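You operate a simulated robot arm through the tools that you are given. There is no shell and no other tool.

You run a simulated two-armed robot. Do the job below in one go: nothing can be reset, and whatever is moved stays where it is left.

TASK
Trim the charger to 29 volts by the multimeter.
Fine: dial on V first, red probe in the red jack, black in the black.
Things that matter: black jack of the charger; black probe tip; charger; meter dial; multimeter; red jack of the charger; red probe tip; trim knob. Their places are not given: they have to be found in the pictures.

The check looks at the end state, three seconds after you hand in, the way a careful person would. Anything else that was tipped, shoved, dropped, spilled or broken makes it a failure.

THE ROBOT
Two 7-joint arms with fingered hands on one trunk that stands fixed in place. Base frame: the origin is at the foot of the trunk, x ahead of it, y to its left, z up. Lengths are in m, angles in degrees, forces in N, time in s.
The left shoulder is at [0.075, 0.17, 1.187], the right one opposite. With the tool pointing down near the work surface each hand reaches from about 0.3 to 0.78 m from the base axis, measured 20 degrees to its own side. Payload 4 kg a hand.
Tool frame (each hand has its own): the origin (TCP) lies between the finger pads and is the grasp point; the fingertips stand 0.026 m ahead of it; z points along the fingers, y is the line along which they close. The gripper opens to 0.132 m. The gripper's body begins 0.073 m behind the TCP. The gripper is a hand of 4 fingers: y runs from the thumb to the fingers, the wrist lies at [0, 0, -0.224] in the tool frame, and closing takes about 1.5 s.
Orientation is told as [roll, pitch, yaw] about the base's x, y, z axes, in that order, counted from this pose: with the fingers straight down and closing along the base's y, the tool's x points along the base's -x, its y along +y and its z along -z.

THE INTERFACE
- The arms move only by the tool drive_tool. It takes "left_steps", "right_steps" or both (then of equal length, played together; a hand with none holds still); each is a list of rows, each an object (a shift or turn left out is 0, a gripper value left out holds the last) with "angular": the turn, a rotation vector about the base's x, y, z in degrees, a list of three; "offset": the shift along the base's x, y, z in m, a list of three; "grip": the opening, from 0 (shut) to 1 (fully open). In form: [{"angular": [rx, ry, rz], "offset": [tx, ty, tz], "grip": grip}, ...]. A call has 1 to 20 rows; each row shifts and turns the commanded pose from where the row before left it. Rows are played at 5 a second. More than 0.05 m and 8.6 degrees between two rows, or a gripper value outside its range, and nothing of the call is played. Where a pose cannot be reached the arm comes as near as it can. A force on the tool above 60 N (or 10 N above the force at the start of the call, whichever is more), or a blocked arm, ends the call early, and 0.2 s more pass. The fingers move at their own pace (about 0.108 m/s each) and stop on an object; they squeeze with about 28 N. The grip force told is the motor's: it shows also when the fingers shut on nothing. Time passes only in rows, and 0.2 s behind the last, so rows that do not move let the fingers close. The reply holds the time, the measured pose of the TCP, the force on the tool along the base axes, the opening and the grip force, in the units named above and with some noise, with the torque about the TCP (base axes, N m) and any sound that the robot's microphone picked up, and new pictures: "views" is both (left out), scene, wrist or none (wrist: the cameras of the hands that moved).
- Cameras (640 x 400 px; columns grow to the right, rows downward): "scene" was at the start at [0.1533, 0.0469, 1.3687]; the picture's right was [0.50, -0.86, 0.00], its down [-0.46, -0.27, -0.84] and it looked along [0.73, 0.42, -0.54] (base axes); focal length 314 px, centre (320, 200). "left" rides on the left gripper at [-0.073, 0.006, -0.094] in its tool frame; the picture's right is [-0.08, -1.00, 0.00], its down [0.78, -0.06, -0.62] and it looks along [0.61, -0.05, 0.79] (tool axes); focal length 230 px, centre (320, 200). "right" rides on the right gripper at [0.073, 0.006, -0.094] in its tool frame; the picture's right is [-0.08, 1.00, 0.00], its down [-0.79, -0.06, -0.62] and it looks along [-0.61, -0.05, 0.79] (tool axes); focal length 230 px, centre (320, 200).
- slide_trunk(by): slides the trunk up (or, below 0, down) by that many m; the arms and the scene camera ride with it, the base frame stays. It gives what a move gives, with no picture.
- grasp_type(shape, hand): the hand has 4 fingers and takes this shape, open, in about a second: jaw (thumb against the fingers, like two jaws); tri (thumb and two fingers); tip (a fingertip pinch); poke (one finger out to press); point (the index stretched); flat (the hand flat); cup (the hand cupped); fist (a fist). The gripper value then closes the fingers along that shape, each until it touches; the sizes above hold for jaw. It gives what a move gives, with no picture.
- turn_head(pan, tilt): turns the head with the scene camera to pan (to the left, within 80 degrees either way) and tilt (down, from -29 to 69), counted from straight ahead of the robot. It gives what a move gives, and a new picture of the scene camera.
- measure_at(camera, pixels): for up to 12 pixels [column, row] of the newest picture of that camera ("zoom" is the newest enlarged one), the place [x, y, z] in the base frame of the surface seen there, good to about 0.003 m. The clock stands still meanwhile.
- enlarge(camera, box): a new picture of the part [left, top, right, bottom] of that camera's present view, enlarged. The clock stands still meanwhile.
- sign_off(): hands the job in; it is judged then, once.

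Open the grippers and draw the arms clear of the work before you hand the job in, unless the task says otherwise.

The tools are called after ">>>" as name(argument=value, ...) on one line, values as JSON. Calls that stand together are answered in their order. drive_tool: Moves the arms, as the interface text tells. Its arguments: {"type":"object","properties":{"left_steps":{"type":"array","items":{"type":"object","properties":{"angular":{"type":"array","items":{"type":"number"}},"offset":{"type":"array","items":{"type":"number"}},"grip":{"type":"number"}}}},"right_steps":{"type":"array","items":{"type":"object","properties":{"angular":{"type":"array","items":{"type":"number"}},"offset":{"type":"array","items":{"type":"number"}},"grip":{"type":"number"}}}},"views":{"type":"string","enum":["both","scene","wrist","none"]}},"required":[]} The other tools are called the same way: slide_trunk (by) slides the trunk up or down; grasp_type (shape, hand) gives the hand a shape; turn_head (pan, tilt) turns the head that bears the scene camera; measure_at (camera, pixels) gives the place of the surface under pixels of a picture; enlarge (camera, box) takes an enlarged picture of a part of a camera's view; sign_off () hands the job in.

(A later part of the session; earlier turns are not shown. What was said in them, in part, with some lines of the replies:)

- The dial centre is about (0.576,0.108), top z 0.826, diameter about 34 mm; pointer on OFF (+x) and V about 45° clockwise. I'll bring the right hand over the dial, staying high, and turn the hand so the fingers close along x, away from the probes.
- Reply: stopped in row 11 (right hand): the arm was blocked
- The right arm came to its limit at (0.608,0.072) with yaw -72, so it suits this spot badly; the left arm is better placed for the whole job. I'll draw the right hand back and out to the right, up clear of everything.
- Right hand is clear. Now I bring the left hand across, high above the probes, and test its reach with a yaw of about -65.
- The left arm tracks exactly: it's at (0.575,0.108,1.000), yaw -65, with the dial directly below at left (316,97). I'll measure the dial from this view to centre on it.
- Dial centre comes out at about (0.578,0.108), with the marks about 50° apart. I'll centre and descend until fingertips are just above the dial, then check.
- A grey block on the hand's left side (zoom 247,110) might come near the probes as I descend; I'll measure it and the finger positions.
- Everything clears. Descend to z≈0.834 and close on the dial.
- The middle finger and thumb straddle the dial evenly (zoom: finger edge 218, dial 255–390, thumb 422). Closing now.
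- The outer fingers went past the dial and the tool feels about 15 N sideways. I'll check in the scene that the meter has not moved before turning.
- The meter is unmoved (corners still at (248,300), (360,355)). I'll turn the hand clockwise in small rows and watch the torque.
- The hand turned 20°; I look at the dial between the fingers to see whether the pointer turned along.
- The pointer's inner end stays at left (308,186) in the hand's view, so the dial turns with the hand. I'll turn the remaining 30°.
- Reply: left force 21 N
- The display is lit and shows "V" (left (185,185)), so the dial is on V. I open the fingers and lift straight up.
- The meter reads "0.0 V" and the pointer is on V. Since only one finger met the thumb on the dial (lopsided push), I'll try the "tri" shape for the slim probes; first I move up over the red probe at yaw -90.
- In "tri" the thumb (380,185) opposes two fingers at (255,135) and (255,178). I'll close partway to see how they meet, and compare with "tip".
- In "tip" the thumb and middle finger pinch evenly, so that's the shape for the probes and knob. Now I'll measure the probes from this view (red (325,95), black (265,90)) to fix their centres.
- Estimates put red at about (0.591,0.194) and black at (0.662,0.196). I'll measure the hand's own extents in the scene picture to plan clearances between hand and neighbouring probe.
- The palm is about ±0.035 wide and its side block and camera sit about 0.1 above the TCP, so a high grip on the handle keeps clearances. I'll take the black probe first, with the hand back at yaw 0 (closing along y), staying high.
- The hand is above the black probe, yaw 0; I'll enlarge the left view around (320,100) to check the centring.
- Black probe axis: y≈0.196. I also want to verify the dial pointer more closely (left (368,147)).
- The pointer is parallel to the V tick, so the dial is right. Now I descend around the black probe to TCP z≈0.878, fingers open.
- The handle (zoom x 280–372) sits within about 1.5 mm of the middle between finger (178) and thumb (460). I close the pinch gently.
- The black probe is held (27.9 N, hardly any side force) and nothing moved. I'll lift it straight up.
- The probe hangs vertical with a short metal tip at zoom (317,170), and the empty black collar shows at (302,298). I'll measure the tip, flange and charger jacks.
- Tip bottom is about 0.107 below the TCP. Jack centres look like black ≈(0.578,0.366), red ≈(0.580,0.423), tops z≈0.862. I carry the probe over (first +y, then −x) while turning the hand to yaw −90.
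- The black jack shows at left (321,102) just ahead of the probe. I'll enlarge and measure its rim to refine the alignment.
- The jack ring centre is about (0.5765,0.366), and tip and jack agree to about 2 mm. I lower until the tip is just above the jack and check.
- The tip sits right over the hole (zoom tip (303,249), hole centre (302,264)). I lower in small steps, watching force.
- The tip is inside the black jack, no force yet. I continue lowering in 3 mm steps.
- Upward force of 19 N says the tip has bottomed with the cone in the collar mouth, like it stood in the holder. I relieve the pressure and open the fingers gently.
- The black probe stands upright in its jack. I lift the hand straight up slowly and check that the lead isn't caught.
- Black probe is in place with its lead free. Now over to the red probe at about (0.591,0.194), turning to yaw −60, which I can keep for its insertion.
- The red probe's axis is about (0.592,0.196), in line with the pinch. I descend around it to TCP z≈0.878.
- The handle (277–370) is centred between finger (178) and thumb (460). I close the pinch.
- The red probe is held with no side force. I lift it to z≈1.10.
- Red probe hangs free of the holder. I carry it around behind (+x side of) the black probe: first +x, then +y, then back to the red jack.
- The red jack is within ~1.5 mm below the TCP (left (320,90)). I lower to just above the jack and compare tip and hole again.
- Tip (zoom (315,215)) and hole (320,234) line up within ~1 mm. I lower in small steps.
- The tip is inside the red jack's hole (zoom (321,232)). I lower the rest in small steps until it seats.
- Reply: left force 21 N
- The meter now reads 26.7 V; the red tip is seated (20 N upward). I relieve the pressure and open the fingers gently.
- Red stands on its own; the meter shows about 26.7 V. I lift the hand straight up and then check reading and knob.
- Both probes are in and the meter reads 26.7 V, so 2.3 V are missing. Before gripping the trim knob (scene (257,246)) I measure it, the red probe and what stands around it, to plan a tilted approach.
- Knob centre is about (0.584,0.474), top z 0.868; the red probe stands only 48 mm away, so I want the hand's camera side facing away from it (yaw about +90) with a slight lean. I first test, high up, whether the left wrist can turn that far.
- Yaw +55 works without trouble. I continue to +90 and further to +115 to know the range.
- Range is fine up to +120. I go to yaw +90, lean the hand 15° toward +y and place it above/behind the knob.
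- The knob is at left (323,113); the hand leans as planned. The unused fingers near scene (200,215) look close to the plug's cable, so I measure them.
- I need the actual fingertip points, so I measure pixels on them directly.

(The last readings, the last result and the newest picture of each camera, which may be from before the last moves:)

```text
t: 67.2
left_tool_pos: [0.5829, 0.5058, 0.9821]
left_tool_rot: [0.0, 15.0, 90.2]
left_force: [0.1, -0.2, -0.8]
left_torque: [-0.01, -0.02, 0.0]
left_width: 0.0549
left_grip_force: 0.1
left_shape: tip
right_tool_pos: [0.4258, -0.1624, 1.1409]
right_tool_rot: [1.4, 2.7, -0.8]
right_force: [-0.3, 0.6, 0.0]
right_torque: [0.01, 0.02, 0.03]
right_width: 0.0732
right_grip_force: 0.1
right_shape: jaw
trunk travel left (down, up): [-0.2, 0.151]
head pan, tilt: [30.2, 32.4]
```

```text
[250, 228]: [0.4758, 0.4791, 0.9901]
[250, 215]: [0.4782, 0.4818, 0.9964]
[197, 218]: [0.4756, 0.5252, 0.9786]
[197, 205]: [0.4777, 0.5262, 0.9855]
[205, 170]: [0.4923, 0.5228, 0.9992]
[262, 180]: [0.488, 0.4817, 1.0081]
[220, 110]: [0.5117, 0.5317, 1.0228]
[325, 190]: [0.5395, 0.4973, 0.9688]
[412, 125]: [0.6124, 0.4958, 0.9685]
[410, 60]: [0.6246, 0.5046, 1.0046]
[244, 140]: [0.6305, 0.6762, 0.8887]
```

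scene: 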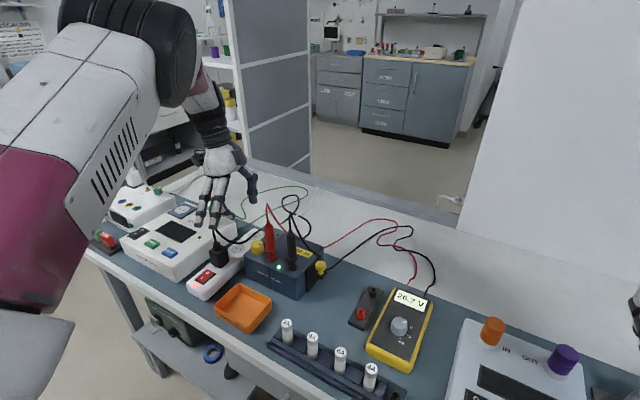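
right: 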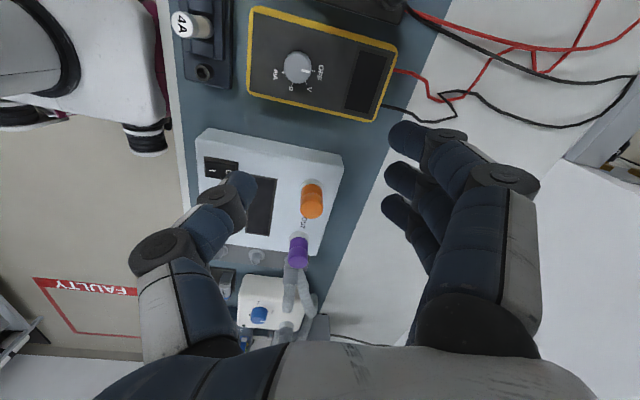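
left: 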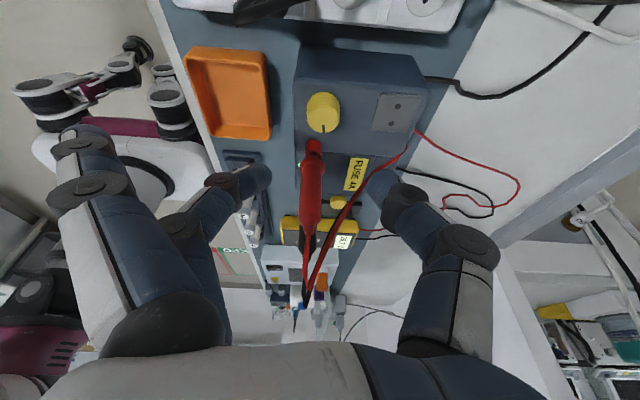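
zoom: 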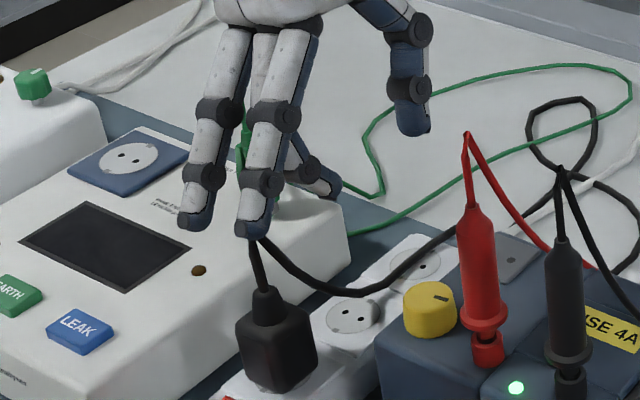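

Unused fingers stay clear of plug and cable. Knob centre estimate is (0.5845,0.476). I approach along the tilted tool axis to just above the knob and check centring.

>>> drive_tool(left_steps=[{"offset": [0.0006, -0.005, -0.025]}, {"offset": [0, -0.005, -0.025]}, {"offset": [0, -0.006, -0.0255]}, {}, {}], views="both")

>>> enlarge(camera="left", box=[220, 70, 420, 220])

>>> enlarge(camera="scene", box=[190, 170, 310, 290])

```text
t: 68.4
left_tool_pos: [0.5839, 0.4883, 0.9058]
left_tool_rot: [0.1, 15.0, 90.1]
left_force: [-0.6, 0.2, 0.1]
left_torque: [-0.02, 0.01, 0.04]
left_width: 0.0547
left_grip_force: 0.0
left_shape: tip
right_tool_pos: [0.4269, -0.1616, 1.1401]
right_tool_rot: [1.4, 2.7, -0.8]
right_force: [-0.1, -0.1, 0.1]
right_torque: [0.0, 0.03, 0.02]
right_width: 0.0733
right_grip_force: 0.1
right_shape: jaw
trunk travel left (down, up): [-0.2, 0.151]
head pan, tilt: [30.2, 32.4]
```

scene: 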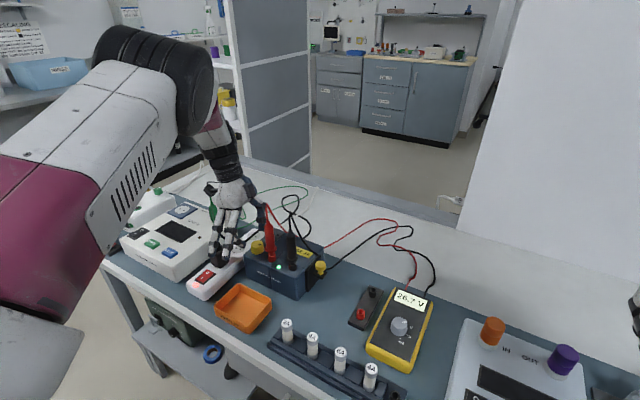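
left: 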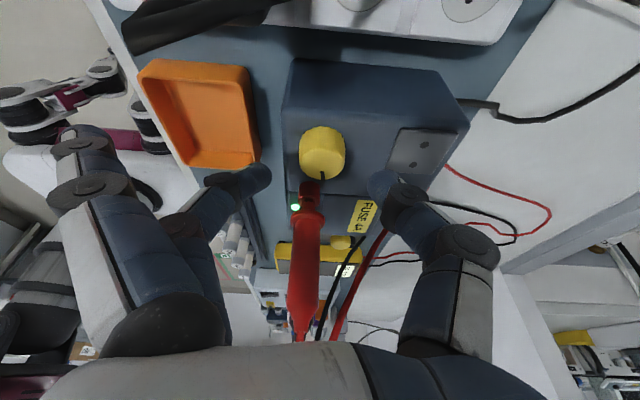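

```text
2.67 times, centred on (320, 145) of left
```

zoom: 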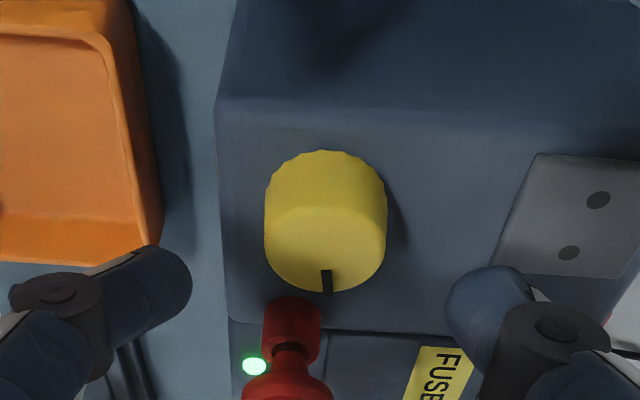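

```text
3.33 times, centred on (250, 230) of scene
```

zoom: 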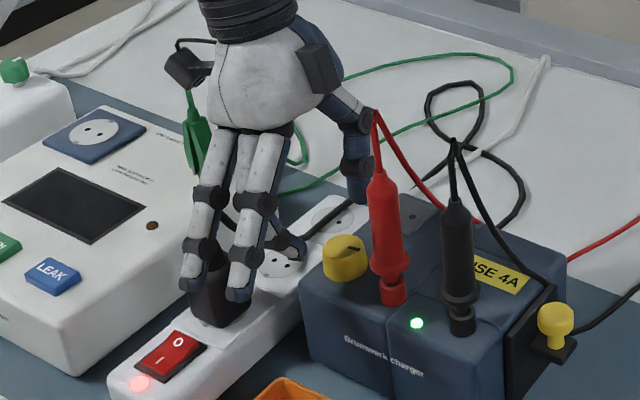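

Centred within ~1 mm (knob 264–386, finger 192, thumb 446). I advance the last 29 mm along the axis.

>>> drive_tool(left_steps=[{"offset": [0.001, -0.0035, -0.013]}, {"offset": [0, -0.004, -0.015]}, {}, {"grip": 0.34}, {}, {}], views="both")

>>> enlarge(camera="left", box=[220, 100, 420, 250])

>>> enlarge(camera="scene", box=[190, 190, 310, 290])

```text
t: 69.8
left_tool_pos: [0.5861, 0.4811, 0.8794]
left_tool_rot: [0.1, 15.0, 90.1]
left_force: [0.0, -0.4, 0.0]
left_torque: [-0.01, -0.01, 0.0]
left_width: 0.0457
left_grip_force: 0.1
left_shape: tip
right_tool_pos: [0.4256, -0.1628, 1.1407]
right_tool_rot: [1.3, 2.7, -0.8]
right_force: [0.0, 0.0, -1.0]
right_torque: [0.0, -0.02, 0.0]
right_width: 0.0732
right_grip_force: 0.0
right_shape: jaw
trunk travel left (down, up): [-0.2, 0.151]
head pan, tilt: [30.2, 32.4]
```

scene: 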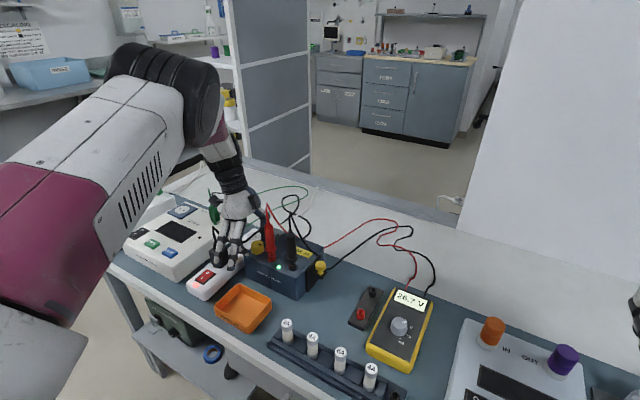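
left: 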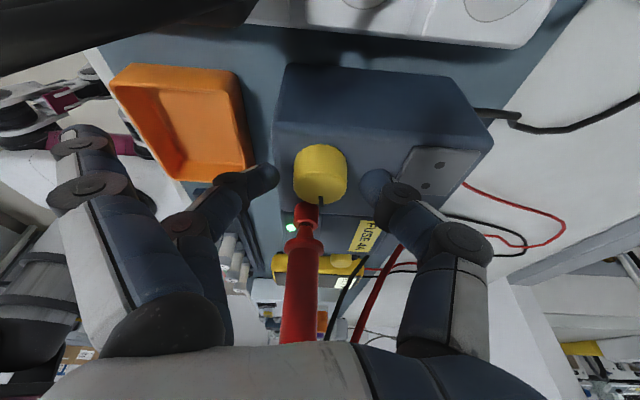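

```text
2.67 times, centred on (320, 175) of left
```

zoom: 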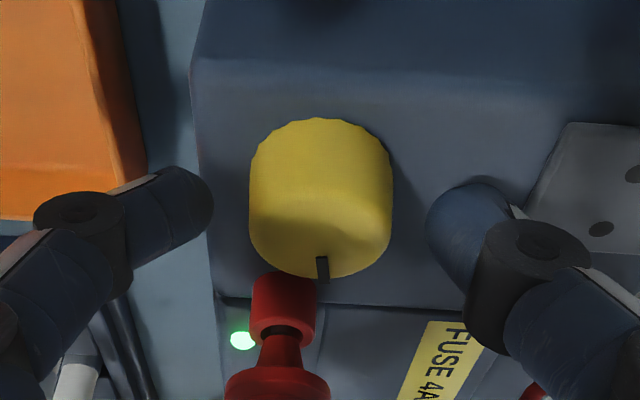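

```text
4.00 times, centred on (250, 240) of scene
```

zoom: 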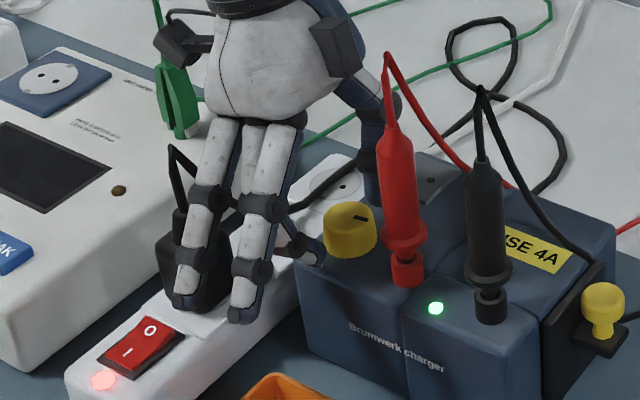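

Well centred (finger 213, knob 249–393, thumb 427). I close the pinch on the knob.

>>> drive_tool(left_steps=[{"grip": 0.26}, {"grip": 0.2}, {"grip": 0.14}, {"grip": 0.07}, {"grip": 0.0}, {}, {}], views="both")

>>> enlarge(camera="left", box=[220, 100, 420, 250])

>>> enlarge(camera="scene", box=[190, 190, 310, 290])

>>> enlarge(camera="scene", box=[380, 280, 440, 330])

```text
t: 71.4
left_tool_pos: [0.5861, 0.4811, 0.8787]
left_tool_rot: [0.0, 15.0, 90.1]
left_force: [0.1, 0.5, -0.3]
left_torque: [0.0, 0.01, 0.01]
left_width: 0.0238
left_grip_force: 27.8
left_shape: tip
right_tool_pos: [0.4257, -0.162, 1.1398]
right_tool_rot: [1.5, 2.7, -0.8]
right_force: [0.3, -0.3, 0.0]
right_torque: [0.03, 0.02, -0.01]
right_width: 0.0731
right_grip_force: 0.1
right_shape: jaw
trunk travel left (down, up): [-0.2, 0.151]
head pan, tilt: [30.2, 32.4]
```

scene: 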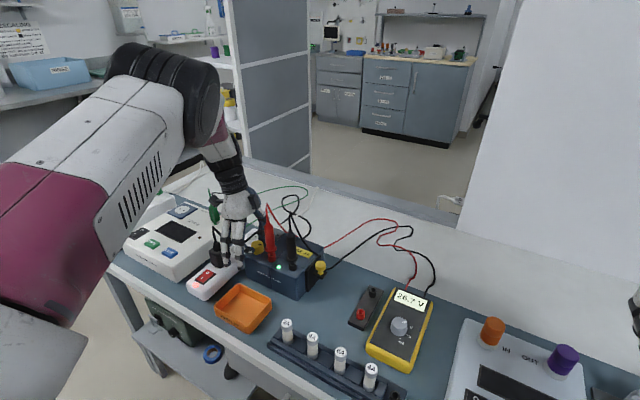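
left: 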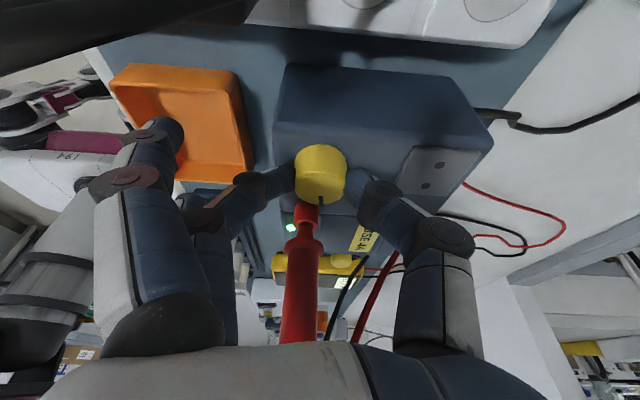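

```text
2.67 times, centred on (320, 175) of left
```

zoom: 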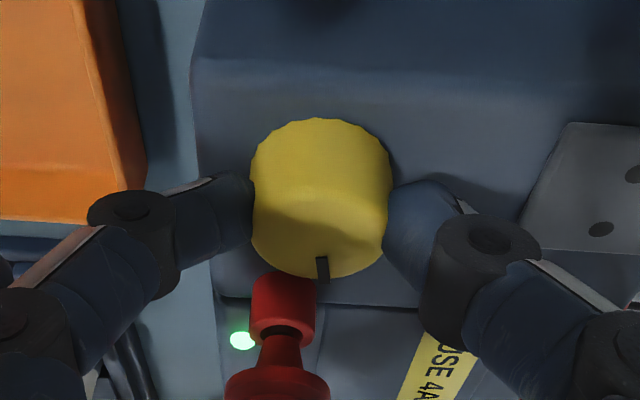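

```text
4.00 times, centred on (250, 240) of scene
```

zoom: 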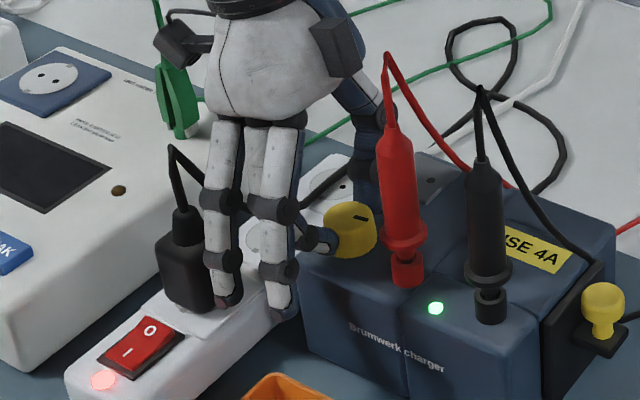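

```text
8.00 times, centred on (410, 305) of scene
```

zoom: 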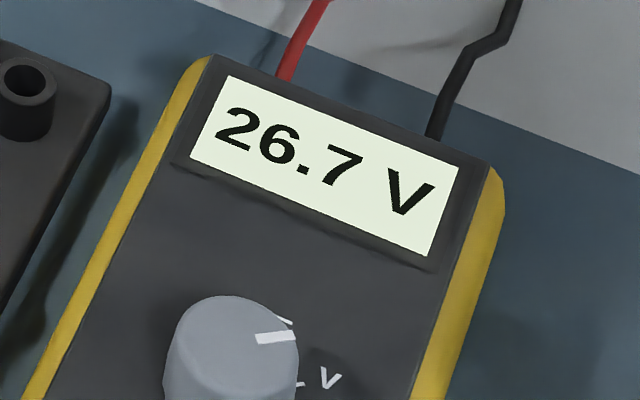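

The knob is pinched with balanced force. I turn it 10° clockwise first (TCP orbiting the knob axis) and read the meter.

>>> drive_tool(left_steps=[{"angular": [0, 0, -5], "offset": [0.00035, 0, 0]}, {"angular": [0, 0, -5], "offset": [0.00035, 0, 0]}, {}, {}], views="both")

>>> enlarge(camera="scene", box=[380, 280, 440, 330])

>>> enlarge(camera="left", box=[220, 100, 420, 250])

>>> enlarge(camera="scene", box=[190, 190, 310, 290])

```text
t: 72.4
left_tool_pos: [0.5863, 0.4818, 0.8796]
left_tool_rot: [0.0, 15.0, 80.1]
left_force: [2.3, -2.0, -1.2]
left_torque: [-0.04, -0.05, 0.01]
left_width: 0.0238
left_grip_force: 28.3
left_shape: tip
right_tool_pos: [0.4265, -0.1628, 1.14]
right_tool_rot: [1.4, 2.7, -0.8]
right_force: [0.5, 0.2, 0.9]
right_torque: [-0.04, 0.02, 0.01]
right_width: 0.0737
right_grip_force: 0.0
right_shape: jaw
trunk travel left (down, up): [-0.2, 0.151]
head pan, tilt: [30.2, 32.4]
```

scene: 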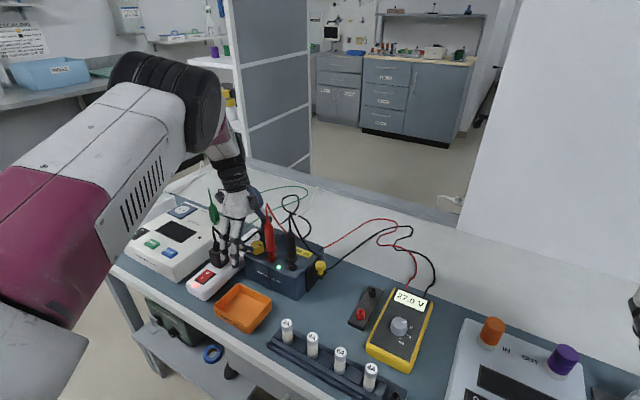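
left: 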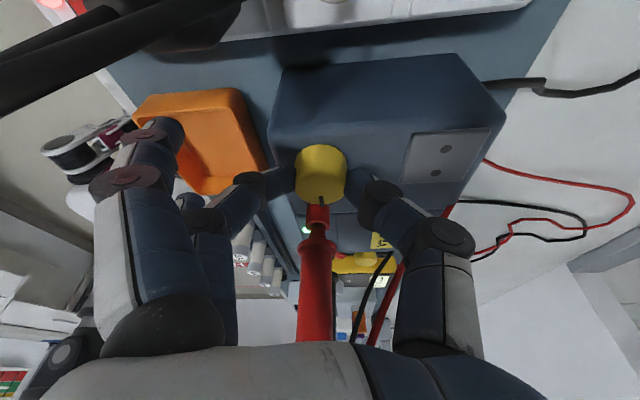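

```text
8.00 times, centred on (410, 305) of scene
```

zoom: 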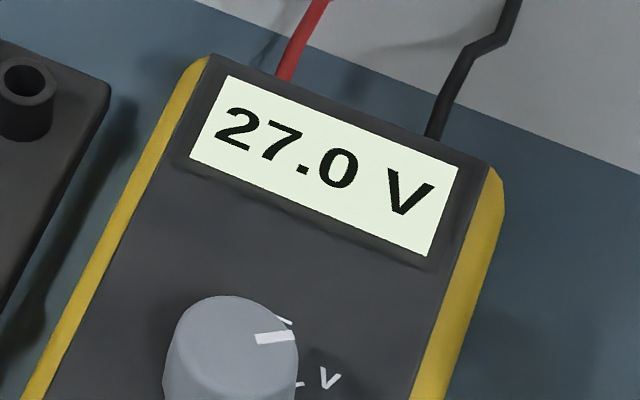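

```text
2.67 times, centred on (320, 175) of left
```

zoom: 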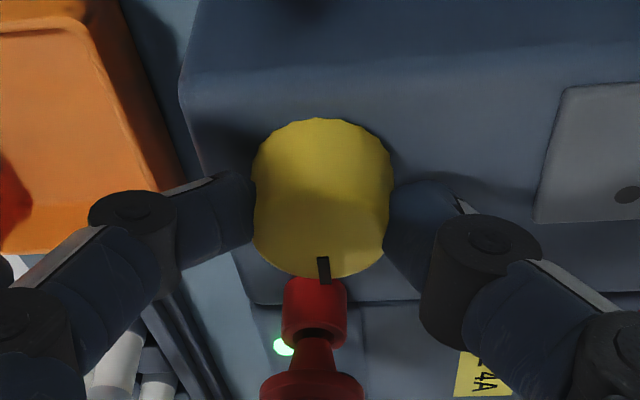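

```text
4.00 times, centred on (250, 240) of scene
```

zoom: 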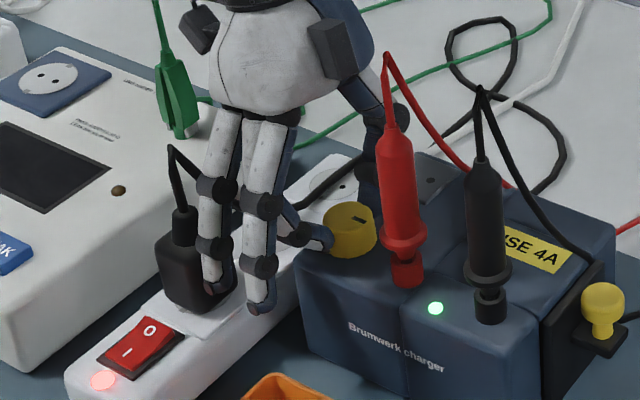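

10° clockwise gave 27.0 V (+0.3), so about 65° more is needed, in two strokes to keep the thumb away from the red probe. I check the clearance between the hand's block and the red probe's top first.

>>> measure_at(camera="zoom", pixels=[[340, 45], [352, 60], [325, 30], [357, 25], [387, 60], [390, 110], [398, 115], [375, 110], [370, 170], [350, 90], [383, 90]])

```text
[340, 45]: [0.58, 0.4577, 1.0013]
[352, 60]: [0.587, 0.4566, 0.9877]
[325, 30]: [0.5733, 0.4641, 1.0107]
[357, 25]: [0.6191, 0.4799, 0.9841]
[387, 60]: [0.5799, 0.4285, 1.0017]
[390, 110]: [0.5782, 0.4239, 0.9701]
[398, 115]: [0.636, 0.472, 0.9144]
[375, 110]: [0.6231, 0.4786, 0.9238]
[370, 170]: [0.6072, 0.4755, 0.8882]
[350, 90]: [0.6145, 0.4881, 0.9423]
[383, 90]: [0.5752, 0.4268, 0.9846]
```

The block keeps 25 mm from the red probe. Turning further brings the unused fingers toward the plug's cable, so I measure those before choosing stroke limits.

>>> measure_at(camera="zoom", pixels=[[212, 288], [213, 260], [213, 245], [215, 190], [262, 300], [262, 265], [262, 205], [228, 150], [173, 150], [172, 170], [180, 200], [183, 215]])

```text
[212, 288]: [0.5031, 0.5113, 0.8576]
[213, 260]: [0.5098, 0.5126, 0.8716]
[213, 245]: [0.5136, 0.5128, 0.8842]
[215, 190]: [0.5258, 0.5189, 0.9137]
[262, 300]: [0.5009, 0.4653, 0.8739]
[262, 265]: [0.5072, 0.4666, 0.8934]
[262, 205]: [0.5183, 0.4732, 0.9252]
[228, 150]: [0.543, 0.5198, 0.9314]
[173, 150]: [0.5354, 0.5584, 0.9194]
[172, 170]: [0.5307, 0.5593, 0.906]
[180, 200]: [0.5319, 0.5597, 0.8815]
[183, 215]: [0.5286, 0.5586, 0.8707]
```

There's about 3 cm between the unused finger and the plug cable, so I limit yaw to about 70–104 and ratchet. First 9° more on this stroke, then read.

>>> drive_tool(left_steps=[{"angular": [0, 0, -4.5], "offset": [0.0003, -0.0001, 0]}, {"angular": [0, 0, -4.5], "offset": [0.0003, -0.0001, 0]}, {}, {}], views="scene")

>>> enlarge(camera="scene", box=[380, 280, 440, 330])

>>> enlarge(camera="scene", box=[190, 190, 310, 290])

```text
t: 73.4
left_tool_pos: [0.5853, 0.4801, 0.8787]
left_tool_rot: [0.0, 15.0, 71.0]
left_force: [7.5, -0.8, -0.5]
left_torque: [-0.01, -0.12, 0.03]
left_width: 0.0235
left_grip_force: 27.7
left_shape: tip
right_tool_pos: [0.4273, -0.1624, 1.1399]
right_tool_rot: [1.4, 2.8, -0.7]
right_force: [0.0, 0.0, 0.4]
right_torque: [-0.01, 0.0, 0.02]
right_width: 0.0734
right_grip_force: 0.0
right_shape: jaw
trunk travel left (down, up): [-0.2, 0.151]
head pan, tilt: [30.2, 32.4]
```

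scene: 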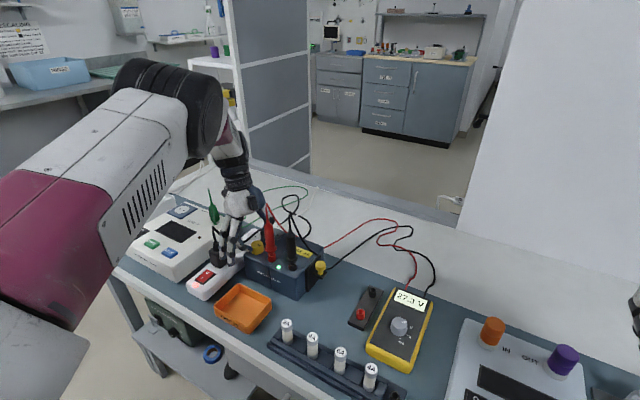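

```text
8.00 times, centred on (410, 305) of scene
```

zoom: 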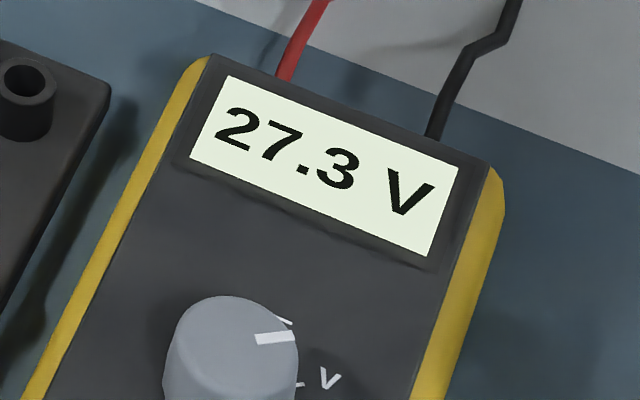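

```text
4.00 times, centred on (250, 240) of scene
```

zoom: 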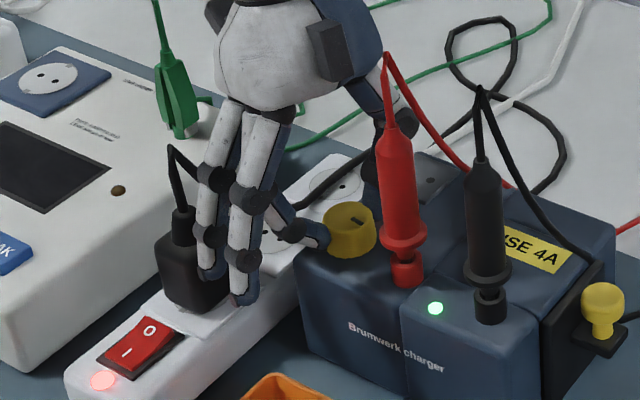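

27.3 V at 19° turned (0.032 V/deg), so roughly 53° more. I release, swing back to yaw 104 around the knob, and regrip.

>>> drive_tool(left_steps=[{"grip": 0.15}, {"grip": 0.3}, {"grip": 0.36}, {}, {"angular": [0, 0, 6.6], "offset": [-0.00056, 0, 0]}, {"angular": [0, 0, 6.6], "offset": [-0.00056, 0, 0]}, {"angular": [0, 0, 6.6], "offset": [-0.00056, 0, 0]}, {"angular": [0, 0, 6.6], "offset": [-0.00056, 0, 0]}, {"angular": [0, 0, 6.6], "offset": [-0.00056, 0, 0]}, {}, {}], views="both")

>>> enlarge(camera="left", box=[220, 100, 420, 250])

>>> enlarge(camera="scene", box=[190, 190, 310, 290])

>>> enlarge(camera="scene", box=[380, 280, 440, 330])

```text
t: 75.8
left_tool_pos: [0.5839, 0.4801, 0.8799]
left_tool_rot: [-0.1, 15.0, 104.1]
left_force: [-0.2, -1.1, 0.3]
left_torque: [0.04, 0.03, -0.01]
left_width: 0.0469
left_grip_force: 0.0
left_shape: tip
right_tool_pos: [0.4246, -0.1629, 1.14]
right_tool_rot: [1.4, 2.7, -0.8]
right_force: [0.4, 0.8, 0.3]
right_torque: [0.0, -0.02, -0.01]
right_width: 0.0732
right_grip_force: 0.0
right_shape: jaw
trunk travel left (down, up): [-0.2, 0.151]
head pan, tilt: [30.2, 32.4]
```

scene: 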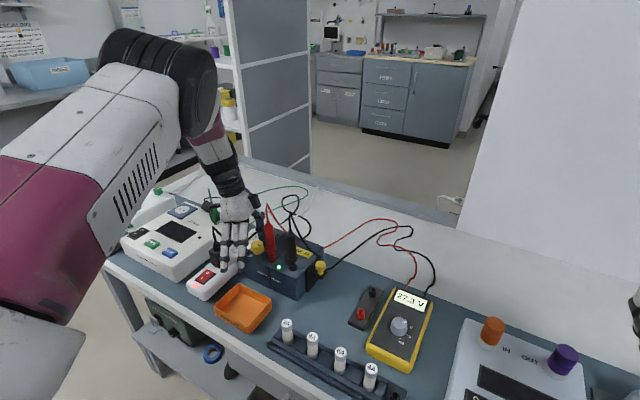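
left: 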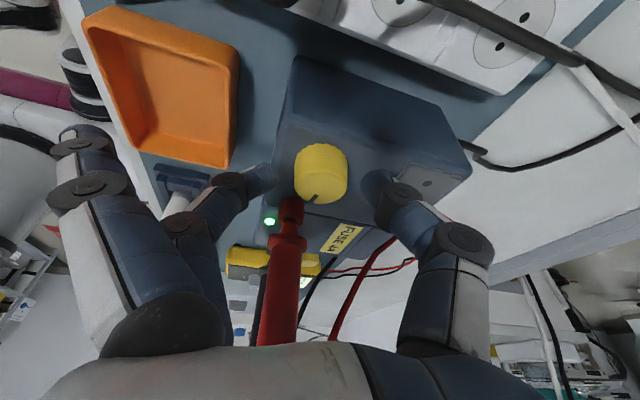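

```text
2.67 times, centred on (320, 175) of left
```

zoom: 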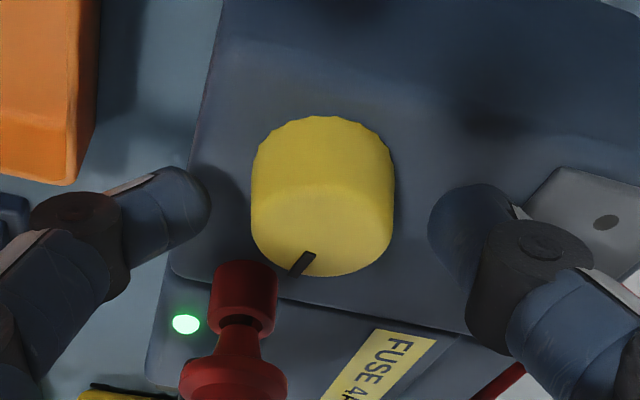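

```text
4.00 times, centred on (250, 240) of scene
```

zoom: 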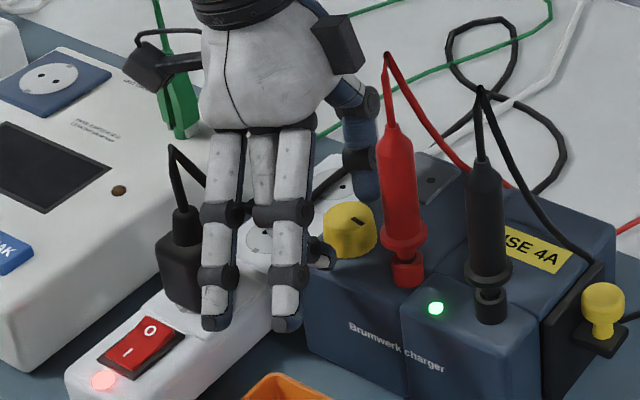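

```text
8.00 times, centred on (410, 305) of scene
```

zoom: 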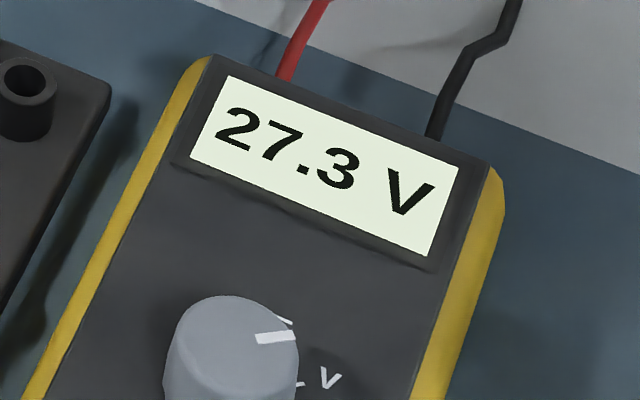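

The reading held at 27.3 V and the knob is centred again (251–394 between 211 and 428). I regrip and turn 34° clockwise.

>>> drive_tool(left_steps=[{"grip": 0.24}, {"grip": 0.16}, {"grip": 0.08}, {"grip": 0.0}, {}, {}, {"angular": [0, 0, -5], "offset": [0.0005, 0.0001, 0]}, {"angular": [0, 0, -5], "offset": [0.0005, 0, 0]}, {"angular": [0, 0, -5], "offset": [0.0005, 0, 0]}, {"angular": [0, 0, -5], "offset": [0.0005, 0, 0]}, {"angular": [0, 0, -5], "offset": [0.0005, -0.0001, 0]}, {"angular": [0, 0, -5], "offset": [0.0005, -0.0001, 0]}, {"angular": [0, 0, -4], "offset": [0.0005, -0.0001, 0]}, {}, {}], views="scene")

>>> enlarge(camera="scene", box=[380, 280, 440, 330])

>>> enlarge(camera="scene", box=[190, 190, 310, 290])

```text
t: 79.0
left_tool_pos: [0.5882, 0.4793, 0.878]
left_tool_rot: [0.0, 14.8, 70.1]
left_force: [2.1, 9.9, 6.9]
left_torque: [0.17, 0.02, 0.01]
left_width: 0.0235
left_grip_force: 27.7
left_shape: tip
right_tool_pos: [0.4265, -0.1622, 1.1407]
right_tool_rot: [1.3, 2.8, -0.8]
right_force: [0.1, 0.4, 1.0]
right_torque: [0.0, 0.0, 0.0]
right_width: 0.0734
right_grip_force: 0.0
right_shape: jaw
trunk travel left (down, up): [-0.2, 0.151]
head pan, tilt: [30.2, 32.4]
```

scene: 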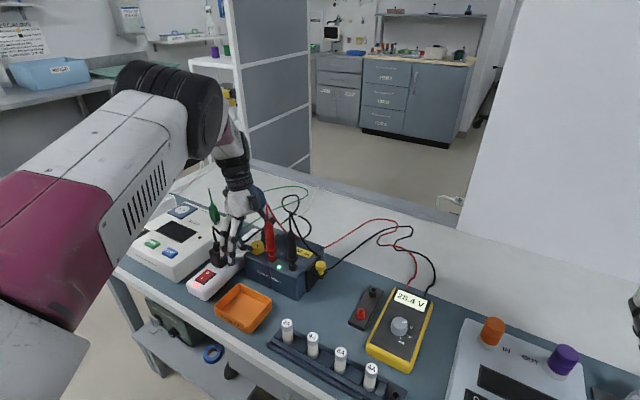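

```text
8.00 times, centred on (410, 305) of scene
```

zoom: 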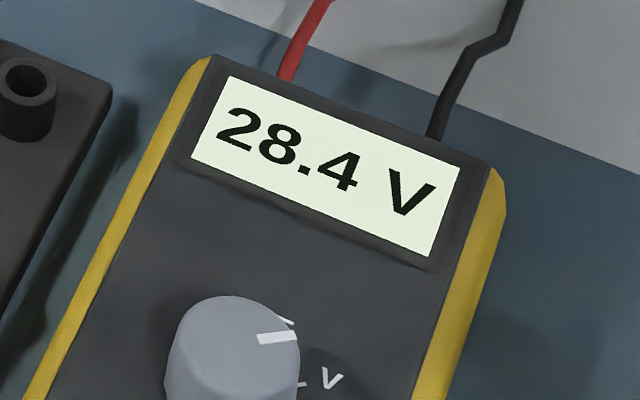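

```text
4.00 times, centred on (250, 240) of scene
```

zoom: 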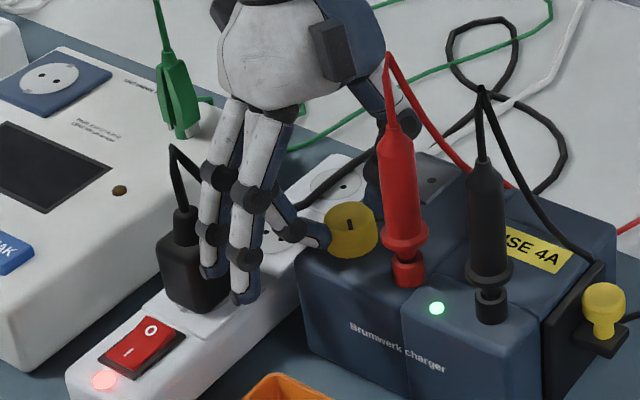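

28.4 V now; another ~18.5° needed. I release, swing back to yaw 92 and regrip.

>>> drive_tool(left_steps=[{"grip": 0.15}, {"grip": 0.3}, {"grip": 0.36}, {}, {"angular": [0, 0, 7.3], "offset": [-0.0008, 0.0004, 0]}, {"angular": [0, 0, 7.3], "offset": [-0.0008, 0.0003, 0]}, {"angular": [0, 0, 7.4], "offset": [-0.0007, 0.0003, 0]}, {}, {}], views="both")

>>> enlarge(camera="left", box=[220, 100, 420, 250])

>>> enlarge(camera="scene", box=[380, 280, 440, 330])

```text
t: 81.0
left_tool_pos: [0.583, 0.4813, 0.8787]
left_tool_rot: [0.0, 15.1, 92.1]
left_force: [-0.8, 0.3, -0.4]
left_torque: [-0.03, 0.03, -0.01]
left_width: 0.0471
left_grip_force: 0.0
left_shape: tip
right_tool_pos: [0.4254, -0.162, 1.1396]
right_tool_rot: [1.4, 2.8, -0.8]
right_force: [-0.4, 0.0, 0.0]
right_torque: [0.0, 0.03, 0.01]
right_width: 0.0731
right_grip_force: 0.1
right_shape: jaw
trunk travel left (down, up): [-0.2, 0.151]
head pan, tilt: [30.2, 32.4]
```

scene: 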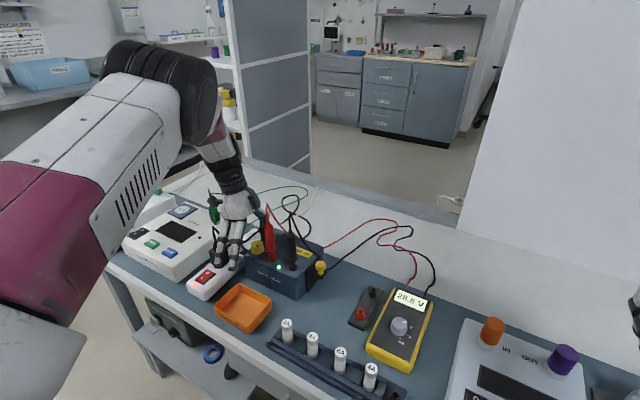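
left: 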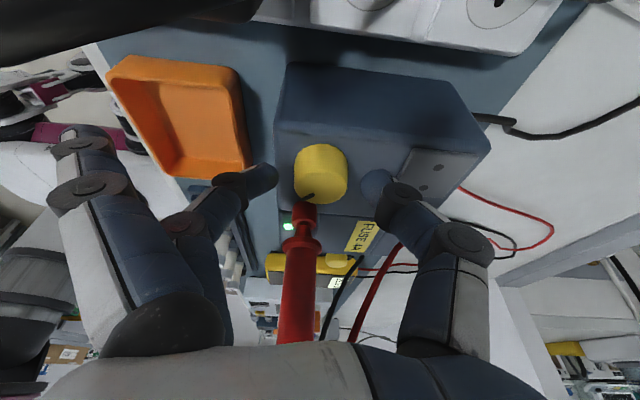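

```text
2.67 times, centred on (320, 175) of left
```

zoom: 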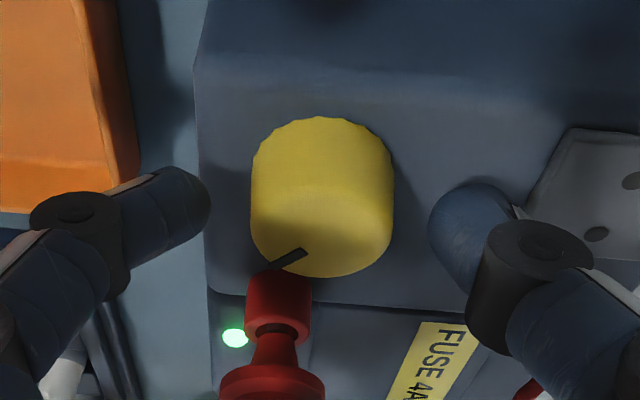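

```text
8.00 times, centred on (410, 305) of scene
```

zoom: 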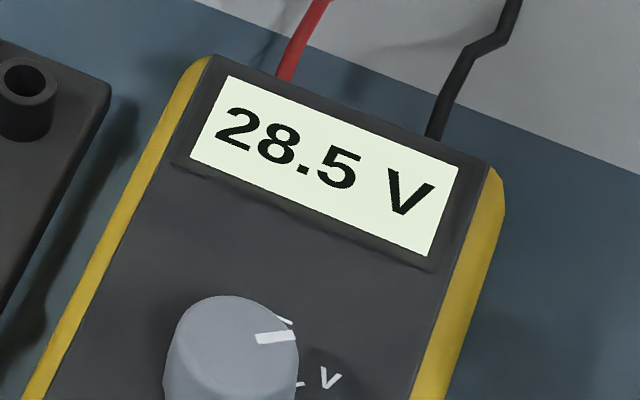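

After release the meter shows 28.5 V, so about 15° remain. I regrip (knob centred 251–395 between 210 and 429) and turn 14°.

>>> drive_tool(left_steps=[{"grip": 0.24}, {"grip": 0.16}, {"grip": 0.08}, {"grip": 0.0}, {}, {}, {"angular": [0, 0, -5], "offset": [0.0005, 0, 0]}, {"angular": [0, 0, -5], "offset": [0.0005, 0, 0]}, {"angular": [0, 0, -4], "offset": [0.0004, 0, 0]}, {}, {}], views="scene")

>>> enlarge(camera="scene", box=[380, 280, 440, 330])

```text
t: 83.4
left_tool_pos: [0.5869, 0.4805, 0.8783]
left_tool_rot: [0.1, 14.9, 78.1]
left_force: [3.1, 0.6, -0.4]
left_torque: [0.01, -0.06, 0.03]
left_width: 0.0235
left_grip_force: 28.2
left_shape: tip
right_tool_pos: [0.4264, -0.1621, 1.1415]
right_tool_rot: [1.4, 2.8, -0.8]
right_force: [0.2, -0.8, -0.4]
right_torque: [-0.02, 0.05, 0.01]
right_width: 0.0735
right_grip_force: 0.1
right_shape: jaw
trunk travel left (down, up): [-0.2, 0.151]
head pan, tilt: [30.2, 32.4]
```

scene: 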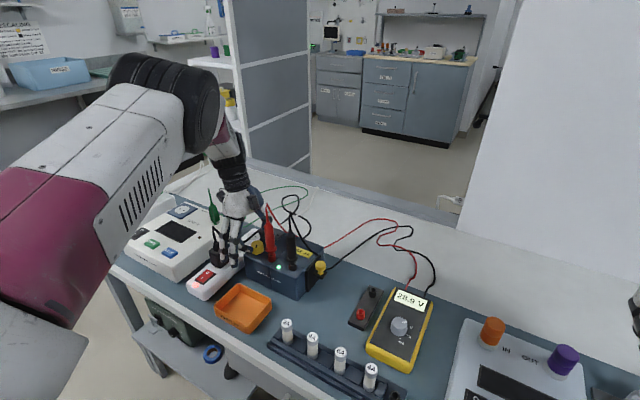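

```text
8.00 times, centred on (410, 305) of scene
```

zoom: 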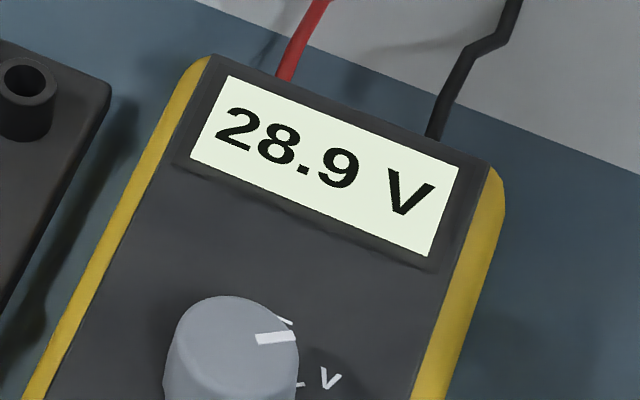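

28.9 V. I turn in small steps of about 1.5° and read each time.

>>> drive_tool(left_steps=[{"angular": [0, 0, -1.5], "offset": [0.00015, 0, 0]}, {}, {}], views="scene")

>>> enlarge(camera="scene", box=[380, 280, 440, 330])

```text
t: 84.2
left_tool_pos: [0.587, 0.4808, 0.8789]
left_tool_rot: [0.1, 15.0, 76.6]
left_force: [5.5, 2.0, 1.9]
left_torque: [0.03, -0.07, 0.0]
left_width: 0.0235
left_grip_force: 28.0
left_shape: tip
right_tool_pos: [0.4282, -0.1619, 1.1403]
right_tool_rot: [1.4, 2.7, -0.8]
right_force: [0.2, -0.2, 0.3]
right_torque: [0.03, -0.02, -0.01]
right_width: 0.0732
right_grip_force: 0.1
right_shape: jaw
trunk travel left (down, up): [-0.2, 0.151]
head pan, tilt: [30.2, 32.4]
```

scene: 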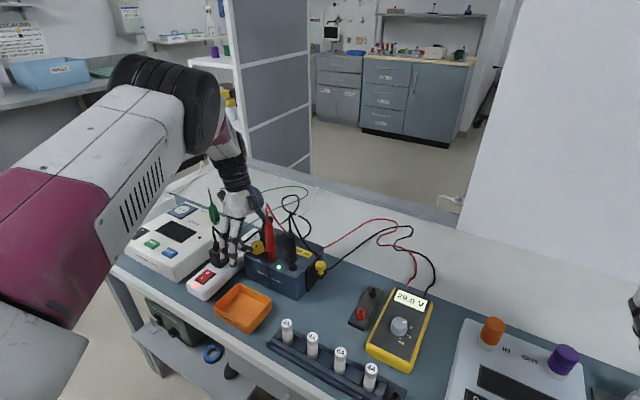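

```text
8.00 times, centred on (410, 305) of scene
```

zoom: 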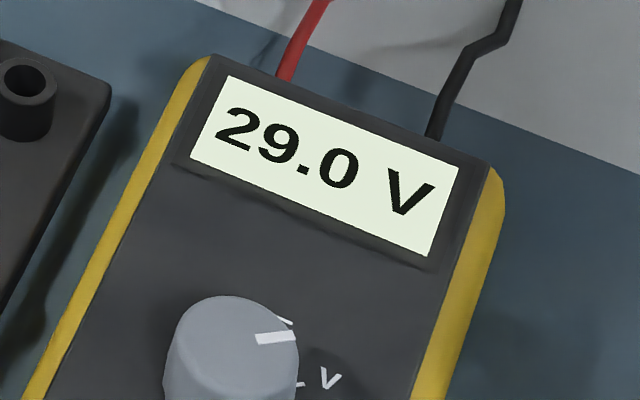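

It reads 29.0 V, having just crossed over. A further 0.6° puts it nearer the middle, then I check again before releasing.

>>> drive_tool(left_steps=[{"angular": [0, 0, -0.6], "offset": [6e-05, 0, 0]}, {}, {}, {"grip": 0.08}, {"grip": 0.16}, {"grip": 0.3}, {"grip": 0.36}, {}, {}], views="both")

>>> enlarge(camera="scene", box=[380, 280, 440, 330])

>>> enlarge(camera="left", box=[220, 100, 420, 250])

```text
t: 86.2
left_tool_pos: [0.5857, 0.4804, 0.8791]
left_tool_rot: [-0.1, 15.0, 76.0]
left_force: [0.2, -0.6, 0.6]
left_torque: [0.03, 0.02, -0.01]
left_width: 0.0469
left_grip_force: 0.1
left_shape: tip
right_tool_pos: [0.4263, -0.1633, 1.1397]
right_tool_rot: [1.4, 2.7, -0.7]
right_force: [-0.7, 0.9, -0.3]
right_torque: [-0.01, 0.04, 0.01]
right_width: 0.0733
right_grip_force: 0.1
right_shape: jaw
trunk travel left (down, up): [-0.2, 0.151]
head pan, tilt: [30.2, 32.4]
```

scene: 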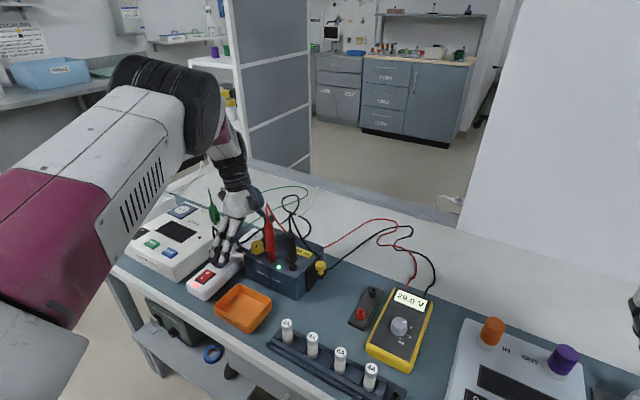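
left: 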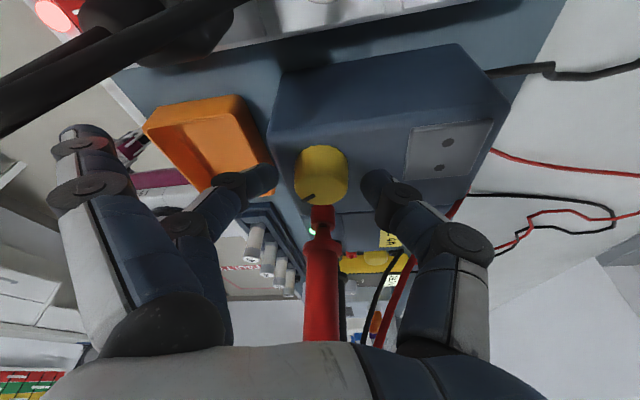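

```text
8.00 times, centred on (410, 305) of scene
```

zoom: 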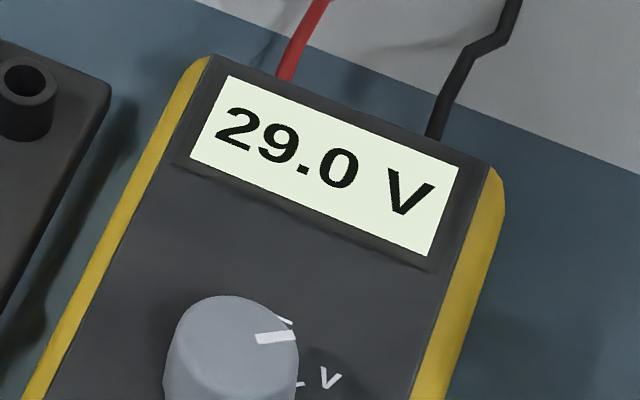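

```text
2.67 times, centred on (320, 175) of left
```

zoom: 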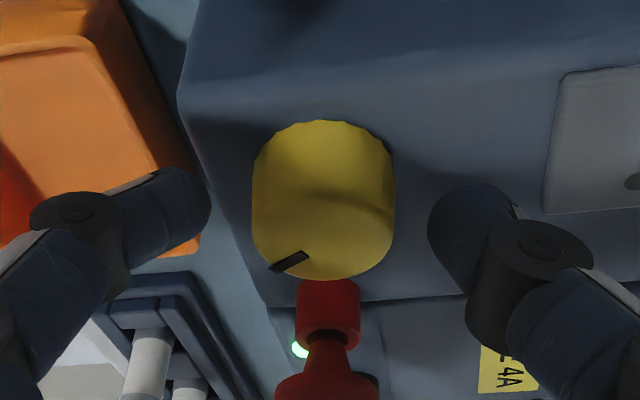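

The meter stays at 29.0 V with the fingers open. I withdraw straight up and then back toward the start pose.

>>> drive_tool(left_steps=[{"offset": [0, 0, 0.015]}, {"offset": [0, 0.001, 0.02]}, {"offset": [0, 0.002, 0.03]}, {"offset": [0, 0.002, 0.04]}, {"offset": [0, 0, 0.04]}, {"offset": [0, 0, 0.04]}, {"offset": [0, 0, 0.04]}, {"offset": [0, 0, 0.04]}, {"offset": [-0.02, 0, 0.04]}, {"offset": [-0.04, 0, 0.01]}, {"offset": [-0.04, 0, 0.0]}, {"offset": [-0.04, 0, 0.0]}, {}], views="scene")

>>> enlarge(camera="scene", box=[210, 190, 330, 300])

>>> enlarge(camera="scene", box=[340, 270, 440, 370])

```text
t: 89.0
left_tool_pos: [0.4457, 0.489, 1.1937]
left_tool_rot: [0.1, 15.0, 76.0]
left_force: [-0.1, -0.1, 0.1]
left_torque: [-0.02, 0.0, 0.02]
left_width: 0.0471
left_grip_force: 0.0
left_shape: tip
right_tool_pos: [0.4279, -0.1625, 1.1396]
right_tool_rot: [1.4, 2.8, -0.8]
right_force: [0.0, 0.0, 0.2]
right_torque: [0.02, 0.02, -0.06]
right_width: 0.0732
right_grip_force: 0.0
right_shape: jaw
trunk travel left (down, up): [-0.2, 0.151]
head pan, tilt: [30.2, 32.4]
```

scene: 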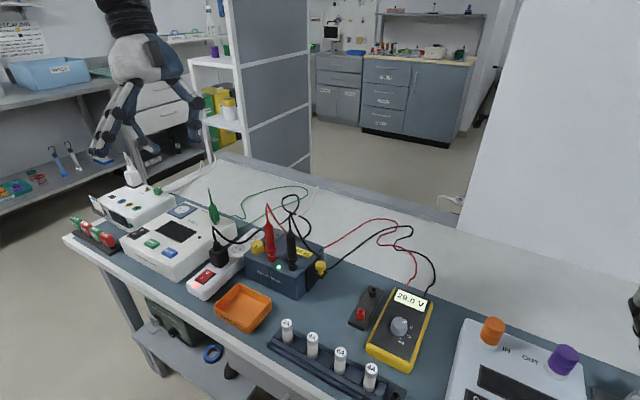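

```text
3.64 times, centred on (270, 245) of scene
```

zoom: 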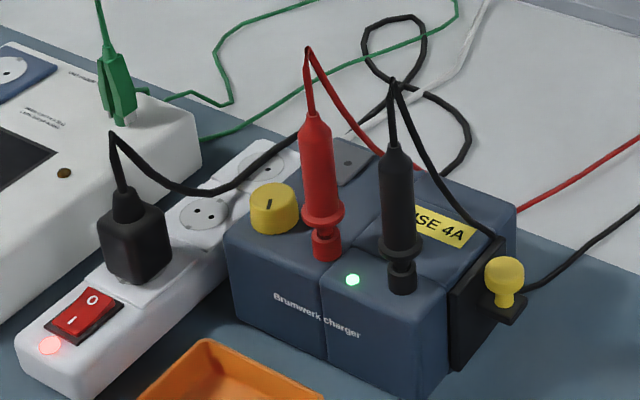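

```text
4.00 times, centred on (390, 320) of scene
```

zoom: 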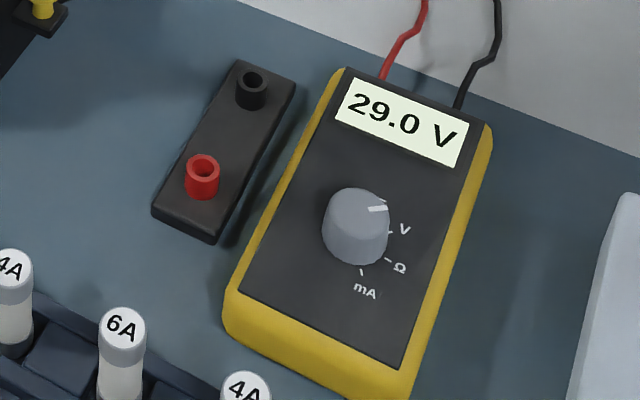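

The meter shows 29.0 V, both probes stand in their jacks, and nothing else has moved. I open both grippers fully, with the hands already clear of the work.

>>> drive_tool(left_steps=[{"offset": [-0.02, 0, 0.01], "grip": 1.0}, {}, {}, {}, {}], right_steps=[{"grip": 1.0}, {}, {}, {}, {}], views="scene")

>>> enlarge(camera="scene", box=[200, 190, 460, 390])

```text
t: 90.2
left_tool_pos: [0.4263, 0.4868, 1.2037]
left_tool_rot: [-0.1, 15.0, 76.0]
left_force: [-0.6, 0.5, 0.1]
left_torque: [-0.03, -0.02, 0.02]
left_width: 0.1318
left_grip_force: 0.0
left_shape: tip
right_tool_pos: [0.4262, -0.162, 1.1407]
right_tool_rot: [1.4, 2.7, -0.7]
right_force: [1.0, -0.5, 0.8]
right_torque: [0.04, -0.01, 0.0]
right_width: 0.1316
right_grip_force: 0.1
right_shape: jaw
trunk travel left (down, up): [-0.2, 0.151]
head pan, tilt: [30.2, 32.4]
```

scene: 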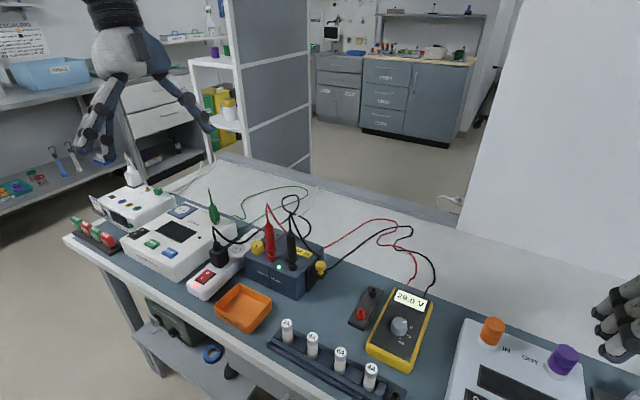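

```text
2.00 times, centred on (330, 290) of scene
```

zoom: 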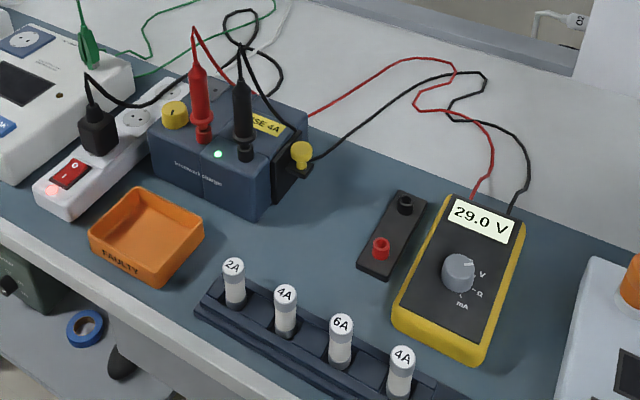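

The final view shows the meter on V at 29.0 V, the red probe in the red jack, the black in the black, both hands open and clear, and nothing else disturbed. I hand the job in.

>>> sign_off()

```text
The job is handed in.
```

The charger is trimmed to 29.0 V on the multimeter, up from 26.7 V, and the job is handed in.

- **Meter:** I set the dial to V first, and the pointer lines up with the V mark.
- **Probes:** The red probe stands in the red jack and the black probe in the black jack, both upright.
- **Trim:** The knob went clockwise in three short strokes. The reading held at 29.0 V after I let go and drew the hands back.
- **Surroundings:** In the last picture the meter, probe holder, plug and nearby devices look undisturbed. The charger may have shifted by less than a millimetre while I seated the probes.

Both hands are open and clear of the bench.
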